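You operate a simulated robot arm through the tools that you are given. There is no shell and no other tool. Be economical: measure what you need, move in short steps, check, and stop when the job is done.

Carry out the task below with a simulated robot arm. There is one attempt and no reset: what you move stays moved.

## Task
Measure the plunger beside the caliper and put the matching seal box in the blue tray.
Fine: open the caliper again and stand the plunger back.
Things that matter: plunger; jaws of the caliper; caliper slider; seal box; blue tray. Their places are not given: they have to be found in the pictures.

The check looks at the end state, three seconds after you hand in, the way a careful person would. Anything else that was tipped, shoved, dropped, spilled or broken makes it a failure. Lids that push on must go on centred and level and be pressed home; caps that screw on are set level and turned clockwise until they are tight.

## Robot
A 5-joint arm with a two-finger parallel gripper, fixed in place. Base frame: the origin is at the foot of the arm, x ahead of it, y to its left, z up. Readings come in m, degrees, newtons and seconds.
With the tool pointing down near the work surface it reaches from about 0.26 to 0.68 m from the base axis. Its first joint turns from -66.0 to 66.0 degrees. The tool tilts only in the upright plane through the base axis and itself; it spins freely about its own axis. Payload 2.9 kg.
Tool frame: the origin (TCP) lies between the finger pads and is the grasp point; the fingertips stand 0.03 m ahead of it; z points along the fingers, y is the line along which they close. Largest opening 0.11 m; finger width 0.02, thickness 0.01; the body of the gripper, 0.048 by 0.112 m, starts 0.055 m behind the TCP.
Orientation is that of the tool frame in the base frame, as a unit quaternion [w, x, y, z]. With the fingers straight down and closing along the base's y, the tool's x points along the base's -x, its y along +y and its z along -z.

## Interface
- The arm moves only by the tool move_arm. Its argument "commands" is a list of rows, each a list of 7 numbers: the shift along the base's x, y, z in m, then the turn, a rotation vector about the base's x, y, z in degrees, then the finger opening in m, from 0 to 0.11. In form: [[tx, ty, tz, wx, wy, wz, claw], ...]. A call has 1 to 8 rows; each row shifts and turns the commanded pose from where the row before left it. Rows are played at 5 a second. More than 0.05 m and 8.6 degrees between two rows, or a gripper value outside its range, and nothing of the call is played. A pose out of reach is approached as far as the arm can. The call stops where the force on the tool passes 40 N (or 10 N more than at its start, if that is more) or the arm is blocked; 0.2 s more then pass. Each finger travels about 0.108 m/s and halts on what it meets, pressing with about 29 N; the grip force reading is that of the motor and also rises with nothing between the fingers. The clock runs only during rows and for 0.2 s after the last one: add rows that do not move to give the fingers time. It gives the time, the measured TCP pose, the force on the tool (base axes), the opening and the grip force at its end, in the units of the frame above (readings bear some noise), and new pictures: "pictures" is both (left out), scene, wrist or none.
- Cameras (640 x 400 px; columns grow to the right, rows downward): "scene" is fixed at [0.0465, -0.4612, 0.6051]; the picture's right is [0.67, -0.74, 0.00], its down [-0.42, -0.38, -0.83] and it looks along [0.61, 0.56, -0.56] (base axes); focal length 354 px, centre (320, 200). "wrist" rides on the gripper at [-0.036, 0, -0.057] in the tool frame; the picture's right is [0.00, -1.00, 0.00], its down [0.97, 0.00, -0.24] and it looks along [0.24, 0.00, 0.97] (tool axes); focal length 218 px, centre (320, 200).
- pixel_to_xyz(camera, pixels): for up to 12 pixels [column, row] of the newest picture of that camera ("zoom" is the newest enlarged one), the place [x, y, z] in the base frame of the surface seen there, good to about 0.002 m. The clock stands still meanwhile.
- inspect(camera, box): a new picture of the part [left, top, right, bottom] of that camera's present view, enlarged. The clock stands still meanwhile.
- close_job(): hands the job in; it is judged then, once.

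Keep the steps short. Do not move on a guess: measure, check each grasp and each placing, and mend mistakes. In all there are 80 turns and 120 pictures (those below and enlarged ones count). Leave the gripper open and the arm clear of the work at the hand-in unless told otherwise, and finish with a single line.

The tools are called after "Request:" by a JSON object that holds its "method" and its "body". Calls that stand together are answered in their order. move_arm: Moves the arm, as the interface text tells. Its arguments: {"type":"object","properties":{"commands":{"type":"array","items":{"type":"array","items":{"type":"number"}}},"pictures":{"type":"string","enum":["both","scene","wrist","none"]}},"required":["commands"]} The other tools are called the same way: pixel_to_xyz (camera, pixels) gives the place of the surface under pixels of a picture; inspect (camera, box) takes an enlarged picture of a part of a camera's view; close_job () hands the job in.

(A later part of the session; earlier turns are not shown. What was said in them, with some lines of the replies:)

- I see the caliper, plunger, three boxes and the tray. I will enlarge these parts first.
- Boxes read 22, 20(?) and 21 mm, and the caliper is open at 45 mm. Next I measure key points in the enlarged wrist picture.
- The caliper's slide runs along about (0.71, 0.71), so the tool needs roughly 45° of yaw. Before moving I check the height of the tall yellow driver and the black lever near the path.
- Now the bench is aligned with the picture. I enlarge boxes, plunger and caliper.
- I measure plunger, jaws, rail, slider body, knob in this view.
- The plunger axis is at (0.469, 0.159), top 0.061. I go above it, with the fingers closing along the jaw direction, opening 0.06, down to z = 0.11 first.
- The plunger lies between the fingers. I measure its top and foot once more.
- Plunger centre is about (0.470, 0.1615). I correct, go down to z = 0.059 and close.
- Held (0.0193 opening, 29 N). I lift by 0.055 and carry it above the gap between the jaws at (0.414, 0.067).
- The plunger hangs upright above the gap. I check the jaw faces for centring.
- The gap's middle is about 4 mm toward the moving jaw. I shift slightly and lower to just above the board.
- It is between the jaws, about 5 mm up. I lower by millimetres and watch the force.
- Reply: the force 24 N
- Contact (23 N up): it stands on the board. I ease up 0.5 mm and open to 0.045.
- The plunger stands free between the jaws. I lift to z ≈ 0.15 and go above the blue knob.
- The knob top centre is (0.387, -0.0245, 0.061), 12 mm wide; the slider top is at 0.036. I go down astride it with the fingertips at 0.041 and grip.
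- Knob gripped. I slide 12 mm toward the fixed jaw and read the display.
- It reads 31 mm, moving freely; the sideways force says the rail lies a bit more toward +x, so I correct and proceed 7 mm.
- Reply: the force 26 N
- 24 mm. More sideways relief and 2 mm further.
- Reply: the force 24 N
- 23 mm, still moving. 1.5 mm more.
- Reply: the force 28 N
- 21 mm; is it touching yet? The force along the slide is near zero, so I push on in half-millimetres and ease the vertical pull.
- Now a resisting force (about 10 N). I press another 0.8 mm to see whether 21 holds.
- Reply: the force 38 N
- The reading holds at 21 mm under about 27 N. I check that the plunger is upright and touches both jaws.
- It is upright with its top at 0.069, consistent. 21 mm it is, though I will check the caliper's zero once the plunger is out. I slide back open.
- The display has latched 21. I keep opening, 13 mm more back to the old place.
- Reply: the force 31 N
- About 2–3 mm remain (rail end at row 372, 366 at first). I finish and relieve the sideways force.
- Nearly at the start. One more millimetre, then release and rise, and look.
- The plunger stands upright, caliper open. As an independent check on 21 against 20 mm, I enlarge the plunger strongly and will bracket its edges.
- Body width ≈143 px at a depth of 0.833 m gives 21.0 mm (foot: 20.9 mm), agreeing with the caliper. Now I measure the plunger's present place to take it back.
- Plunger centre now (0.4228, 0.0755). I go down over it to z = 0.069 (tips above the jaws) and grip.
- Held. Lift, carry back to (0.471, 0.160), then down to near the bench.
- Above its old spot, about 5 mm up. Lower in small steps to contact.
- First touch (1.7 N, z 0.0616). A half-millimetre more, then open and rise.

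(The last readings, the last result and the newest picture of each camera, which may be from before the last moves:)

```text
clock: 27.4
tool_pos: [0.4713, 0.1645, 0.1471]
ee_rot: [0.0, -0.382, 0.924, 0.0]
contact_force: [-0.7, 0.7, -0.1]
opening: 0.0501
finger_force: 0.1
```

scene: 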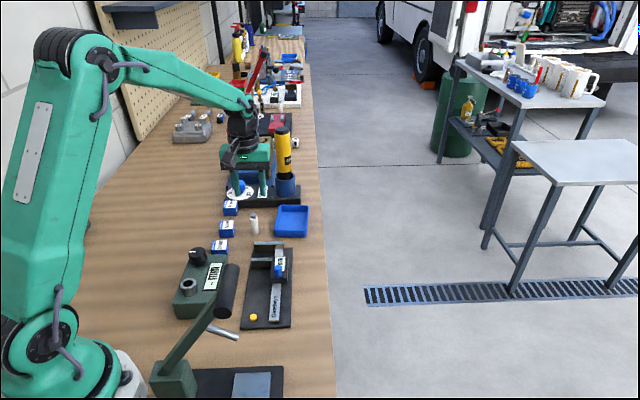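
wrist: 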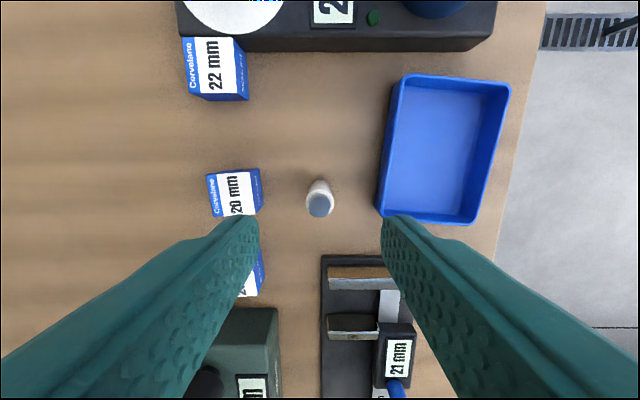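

The plunger stands back in place. Now I go above the 21 mm box at about (0.364, 0.164).

Request:
{"method": "move_arm", "body": {"commands": [[-0.036, 0, 0.02, 0, 0, 0, 0.06], [-0.036, 0, 0, 0, 0, 0, 0.06], [-0.036, 0, 0, 0, 0, 0, 0.06], [0, 0, 0, 0, 0, 0, 0.06]]}}

Request:
{"method": "inspect", "body": {"camera": "wrist", "box": [240, 120, 400, 220]}}

```text
clock: 28.4
tool_pos: [0.3636, 0.1635, 0.1643]
ee_rot: [0.0, -0.382, 0.924, 0.0]
contact_force: [0.2, 0.1, 0.6]
opening: 0.0599
finger_force: 0.1
```

scene: 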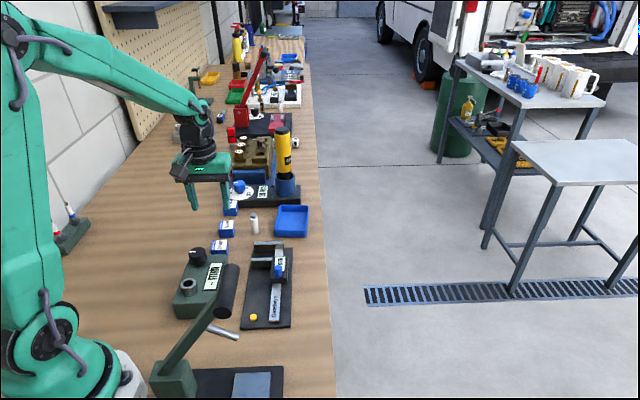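
wrist: 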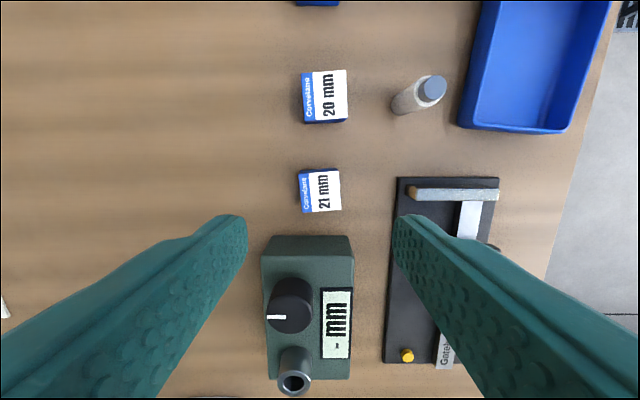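

```text
4.00 times, centred on (320, 170) of wrist
```

zoom: 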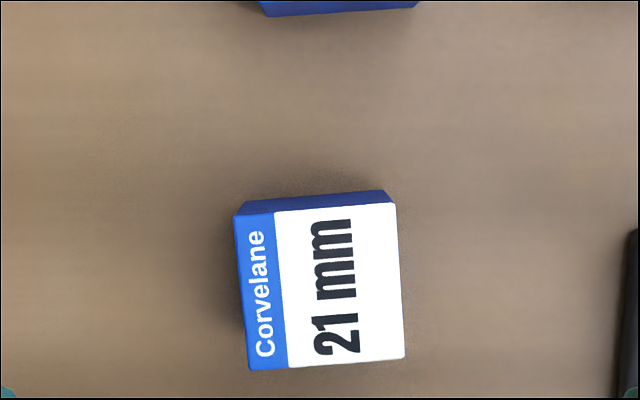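

The box is turned about 5° counter-clockwise in view. I measure the corners.

Request:
{"method": "pixel_to_xyz", "body": {"camera": "zoom", "pixels": [[238, 219], [393, 207], [401, 355], [253, 364], [320, 285], [320, 197]]}}

Request:
{"method": "pixel_to_xyz", "body": {"camera": "wrist", "pixels": [[305, 238], [350, 238], [290, 290], [474, 130], [570, 133], [520, 60], [462, 122]]}}

```text
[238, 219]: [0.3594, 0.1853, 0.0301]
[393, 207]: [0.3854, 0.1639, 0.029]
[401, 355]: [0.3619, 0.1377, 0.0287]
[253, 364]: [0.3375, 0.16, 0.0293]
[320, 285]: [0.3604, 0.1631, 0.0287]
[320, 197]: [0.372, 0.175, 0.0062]
```

```text
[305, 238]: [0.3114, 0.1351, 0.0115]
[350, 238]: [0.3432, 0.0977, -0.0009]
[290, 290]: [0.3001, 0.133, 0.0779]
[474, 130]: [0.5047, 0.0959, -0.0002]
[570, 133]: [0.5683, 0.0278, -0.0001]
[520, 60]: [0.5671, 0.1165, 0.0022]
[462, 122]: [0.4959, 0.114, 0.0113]
```

Box centre (0.361, 0.162), 0.034 wide, top 0.029, turned about 4° more than the tool. I align, go down to z = 0.038 and grip.

Request:
{"method": "move_arm", "body": {"commands": [[-0.0025, -0.0018, -0.03, 0, 0, 4, 0.06], [0, 0, -0.04, 0, 0, 0, 0.06], [0, 0, -0.036, 0, 0, 0, 0.06], [0, 0, -0.02, 0, 0, 0, 0.06], [0, 0, 0, 0, 0, 0, 0.04], [0, 0, 0, 0, 0, 0, 0.025], [0, 0, 0, 0, 0, 0, 0.025]]}}

```text
clock: 30.0
tool_pos: [0.3618, 0.1648, 0.0378]
ee_rot: [0.0, -0.415, 0.91, 0.0]
contact_force: [0.3, 0.0, -0.1]
opening: 0.0348
finger_force: 29.0
```

scene: 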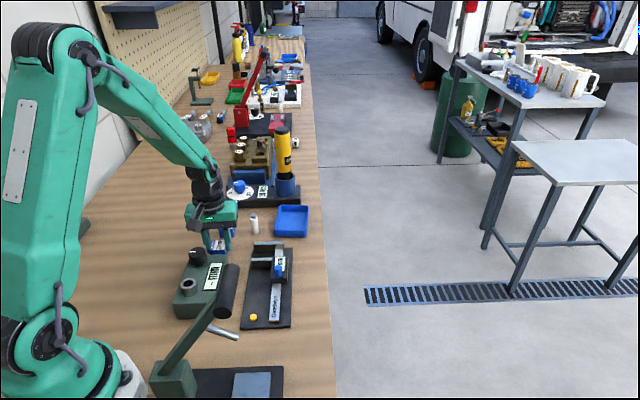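
wrist: 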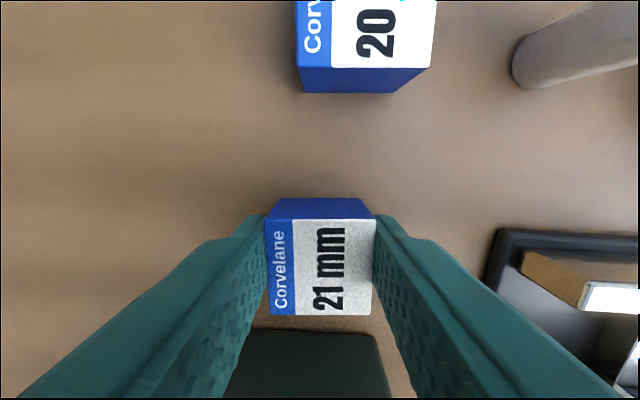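

Box held (0.0348). I lift it high, then swing toward the tray while turning 94° so the fingers close along the tray's long side.

Request:
{"method": "move_arm", "body": {"commands": [[0, 0, 0.04, 0, 0, 0, 0.025], [0, 0, 0.045, 0, 0, 0, 0.025], [0, 0, 0.045, 0, 0, 0, 0.025], [0.022, -0.005, 0, 0, 0, -7.8, 0.025], [0.022, -0.005, 0, 0, 0, -7.8, 0.025], [0.022, -0.005, 0, 0, 0, -7.8, 0.025], [0.022, -0.005, 0, 0, 0, -7.8, 0.025], [0.022, -0.005, 0, 0, 0, -7.8, 0.025]], "pictures": "none"}}

Request:
{"method": "move_arm", "body": {"commands": [[0.015, -0.004, 0, 0, 0, -7.8, 0.025], [0.015, -0.004, 0, 0, 0, -7.8, 0.025], [0.015, -0.004, 0, 0, 0, -7.8, 0.025], [0.015, -0.004, 0, 0, 0, -7.8, 0.025], [0.015, -0.004, 0, 0, 0, -7.8, 0.025], [0.013, -0.004, 0, 0, 0, -7.8, 0.025], [0, 0, 0, 0, 0, -7.8, 0.025], [0, 0, 0, 0, 0, 0, 0.025]]}}

```text
clock: 31.8
tool_pos: [0.4733, 0.1355, 0.17]
ee_rot: [0.0, -0.086, 0.996, -0.001]
contact_force: [0.1, 0.4, -0.3]
opening: 0.0351
finger_force: 29.2
```

```text
clock: 33.6
tool_pos: [0.5595, 0.1111, 0.1676]
ee_rot: [0.001, 0.381, 0.925, 0.0]
contact_force: [-0.1, 0.1, -0.7]
opening: 0.0348
finger_force: 28.9
```

scene: 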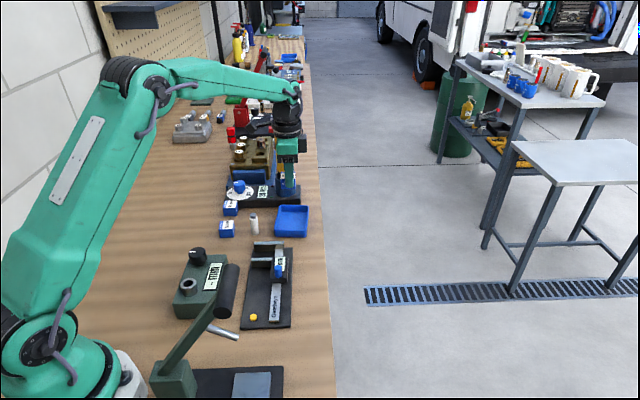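
wrist: 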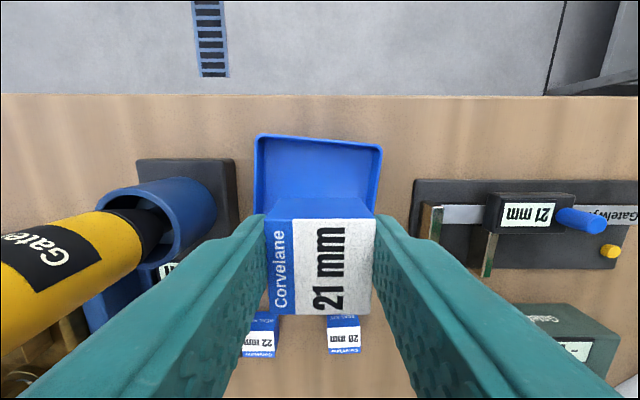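

The box is above the tray, clear of the driver. I measure the tray's visible corners and the driver once more.

Request:
{"method": "pixel_to_xyz", "body": {"camera": "wrist", "pixels": [[258, 140], [381, 150], [320, 170], [150, 225], [190, 190], [100, 245], [372, 205], [258, 205]]}}

Request:
{"method": "pixel_to_xyz", "body": {"camera": "scene", "pixels": [[276, 234], [305, 237], [308, 208], [279, 206], [291, 222], [278, 209]]}}

```text
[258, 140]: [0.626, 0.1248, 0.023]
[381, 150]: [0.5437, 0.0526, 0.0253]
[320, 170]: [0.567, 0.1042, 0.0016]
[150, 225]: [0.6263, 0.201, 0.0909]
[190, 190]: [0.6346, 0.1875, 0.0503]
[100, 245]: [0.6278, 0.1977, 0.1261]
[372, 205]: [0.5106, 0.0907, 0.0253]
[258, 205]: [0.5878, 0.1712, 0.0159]
```

```text
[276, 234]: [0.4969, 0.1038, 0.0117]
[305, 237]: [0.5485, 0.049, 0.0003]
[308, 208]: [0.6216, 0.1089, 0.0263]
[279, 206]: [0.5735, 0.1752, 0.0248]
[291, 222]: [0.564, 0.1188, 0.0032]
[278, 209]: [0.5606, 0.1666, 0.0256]
```

Tray centre (0.561, 0.115), turned 4° further. I correct and lower to just above its floor.

Request:
{"method": "move_arm", "body": {"commands": [[0.001, 0.0035, 0, 0, 0, -4, 0.025], [0, 0, -0.04, 0, 0, 0, 0.025], [0, 0, -0.04, 0, 0, 0, 0.025], [0, 0, -0.03, 0, 0, 0, 0.025], [0, 0, -0.012, 0, 0, 0, 0.025], [0, 0, 0, 0, 0, 0, 0.025]]}}

```text
clock: 35.0
tool_pos: [0.5596, 0.1147, 0.0487]
ee_rot: [0.0, 0.412, 0.911, 0.0]
contact_force: [0.1, -0.2, 0.2]
opening: 0.035
finger_force: 28.8
```

scene: 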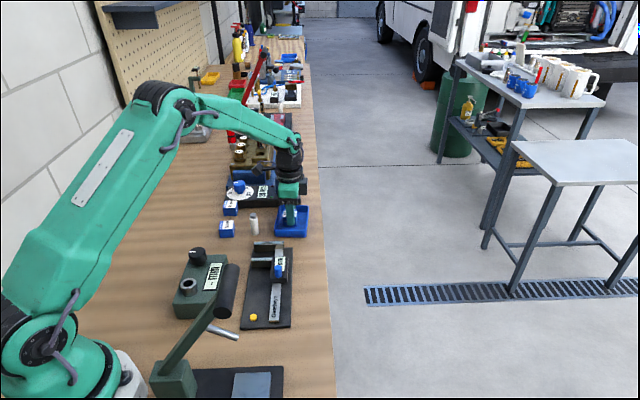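
wrist: 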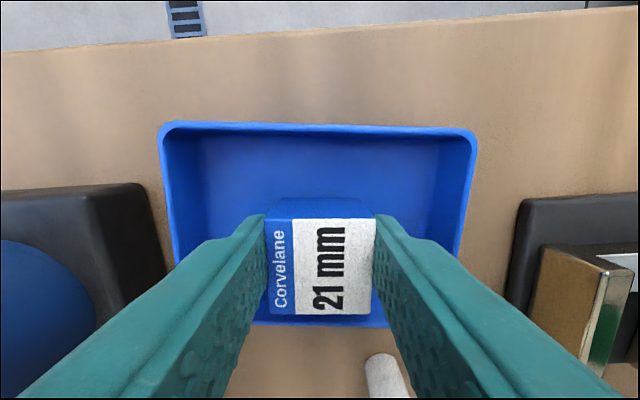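

The box is inside the tray walls, about 8 mm above the floor. Lower gently.

Request:
{"method": "move_arm", "body": {"commands": [[0, 0, -0.004, 0, 0, 0, 0.025], [0, 0, -0.0015, 0, 0, 0, 0.025], [0, 0, -0.001, 0, 0, 0, 0.025]], "pictures": "none"}}

```text
clock: 35.8
tool_pos: [0.5603, 0.1149, 0.0412]
ee_rot: [0.0, 0.412, 0.911, 0.0]
contact_force: [-3.2, -0.6, 7.9]
opening: 0.0348
finger_force: 29.8
```

Contact (8 N): it rests on the floor. I open to 0.05 and rise.

Request:
{"method": "move_arm", "body": {"commands": [[0, 0, 0, 0, 0, 0, 0.04], [0, 0, 0, 0, 0, 0, 0.05], [0, 0, 0, 0, 0, 0, 0.05], [0, 0, 0.04, 0, 0, 0, 0.05], [0, 0, 0.045, 0, 0, 0, 0.05], [0, 0, 0.045, 0, 0, 0, 0.05], [0, 0, 0.045, 0, 0, 0, 0.08], [0, 0, 0.03, 0, 0, 0, 0.11]]}}

Request:
{"method": "inspect", "body": {"camera": "scene", "box": [205, 190, 325, 265]}}

```text
clock: 37.6
tool_pos: [0.5595, 0.1158, 0.2462]
ee_rot: [0.0, 0.411, 0.911, 0.0]
contact_force: [-0.3, 0.2, -0.5]
opening: 0.11
finger_force: 0.0
```

scene: 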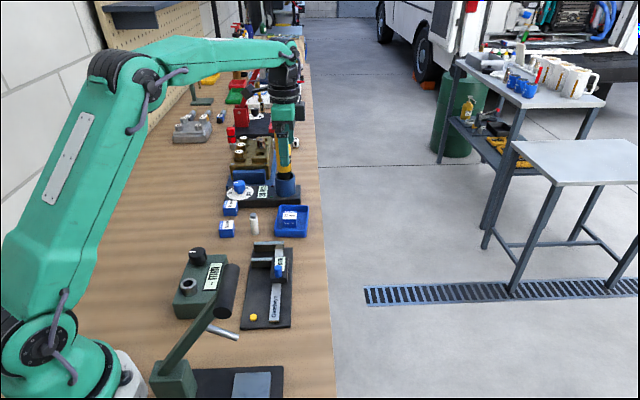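
wrist: 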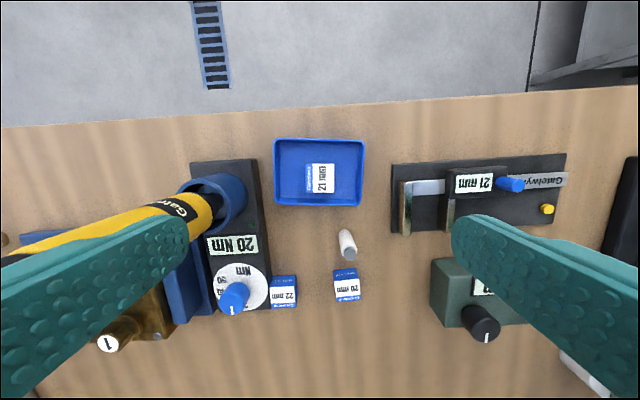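

```text
5.33 times, centred on (265, 228) of scene
```

zoom: 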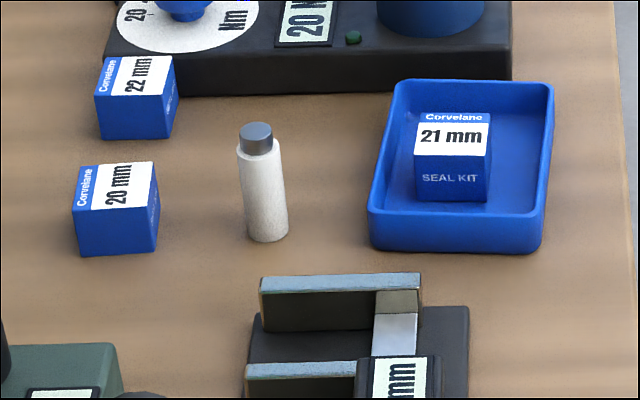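

Everything is in place: 21 mm box in the tray, plunger standing, caliper open. The open left finger is near the yellow driver, so I move away from it toward -x,-y and up.

Request:
{"method": "move_arm", "body": {"commands": [[-0.03, -0.03, 0, 0, 0, 0, 0.11], [-0.03, -0.03, 0.01, 0, 0, 0, 0.11], [-0.02, -0.02, 0.02, 0, 0, 0, 0.11], [0, 0, 0, 0, 0, 0, 0.11]]}}

Request:
{"method": "inspect", "body": {"camera": "scene", "box": [170, 110, 330, 330]}}

```text
clock: 38.6
tool_pos: [0.4796, 0.0369, 0.2753]
ee_rot: [0.0, 0.411, 0.911, 0.0]
contact_force: [-0.4, 0.4, -1.0]
opening: 0.1102
finger_force: 0.0
```

scene: 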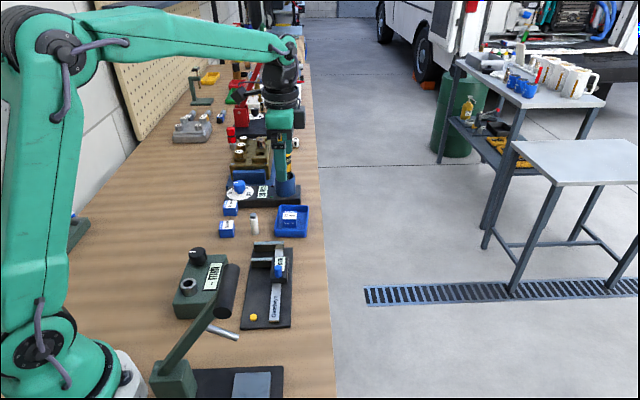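
wrist: 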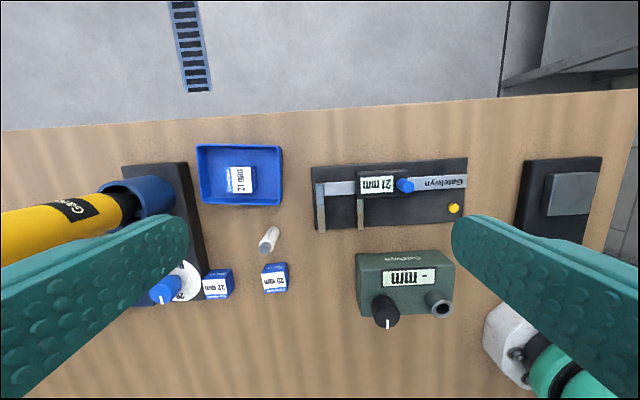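

```text
1.82 times, centred on (250, 220) of scene
```

zoom: 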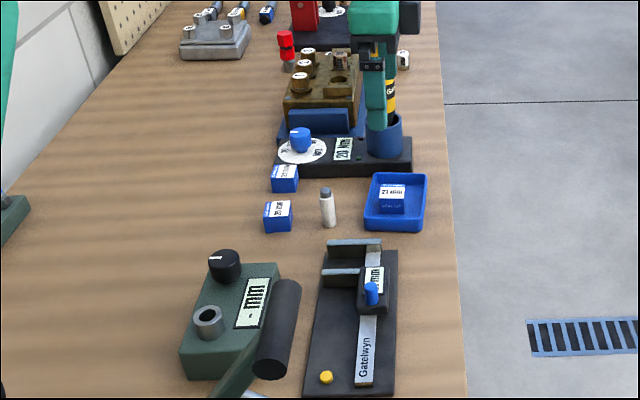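

All is in order: the arm is clear and the gripper open. I hand in.

Request:
{"method": "close_job", "body": {}}

```text
The job is handed in.
```

The plunger measured 21 mm, the 21 mm seal box is in the blue tray, the caliper is open again, and the plunger is standing back in its place.
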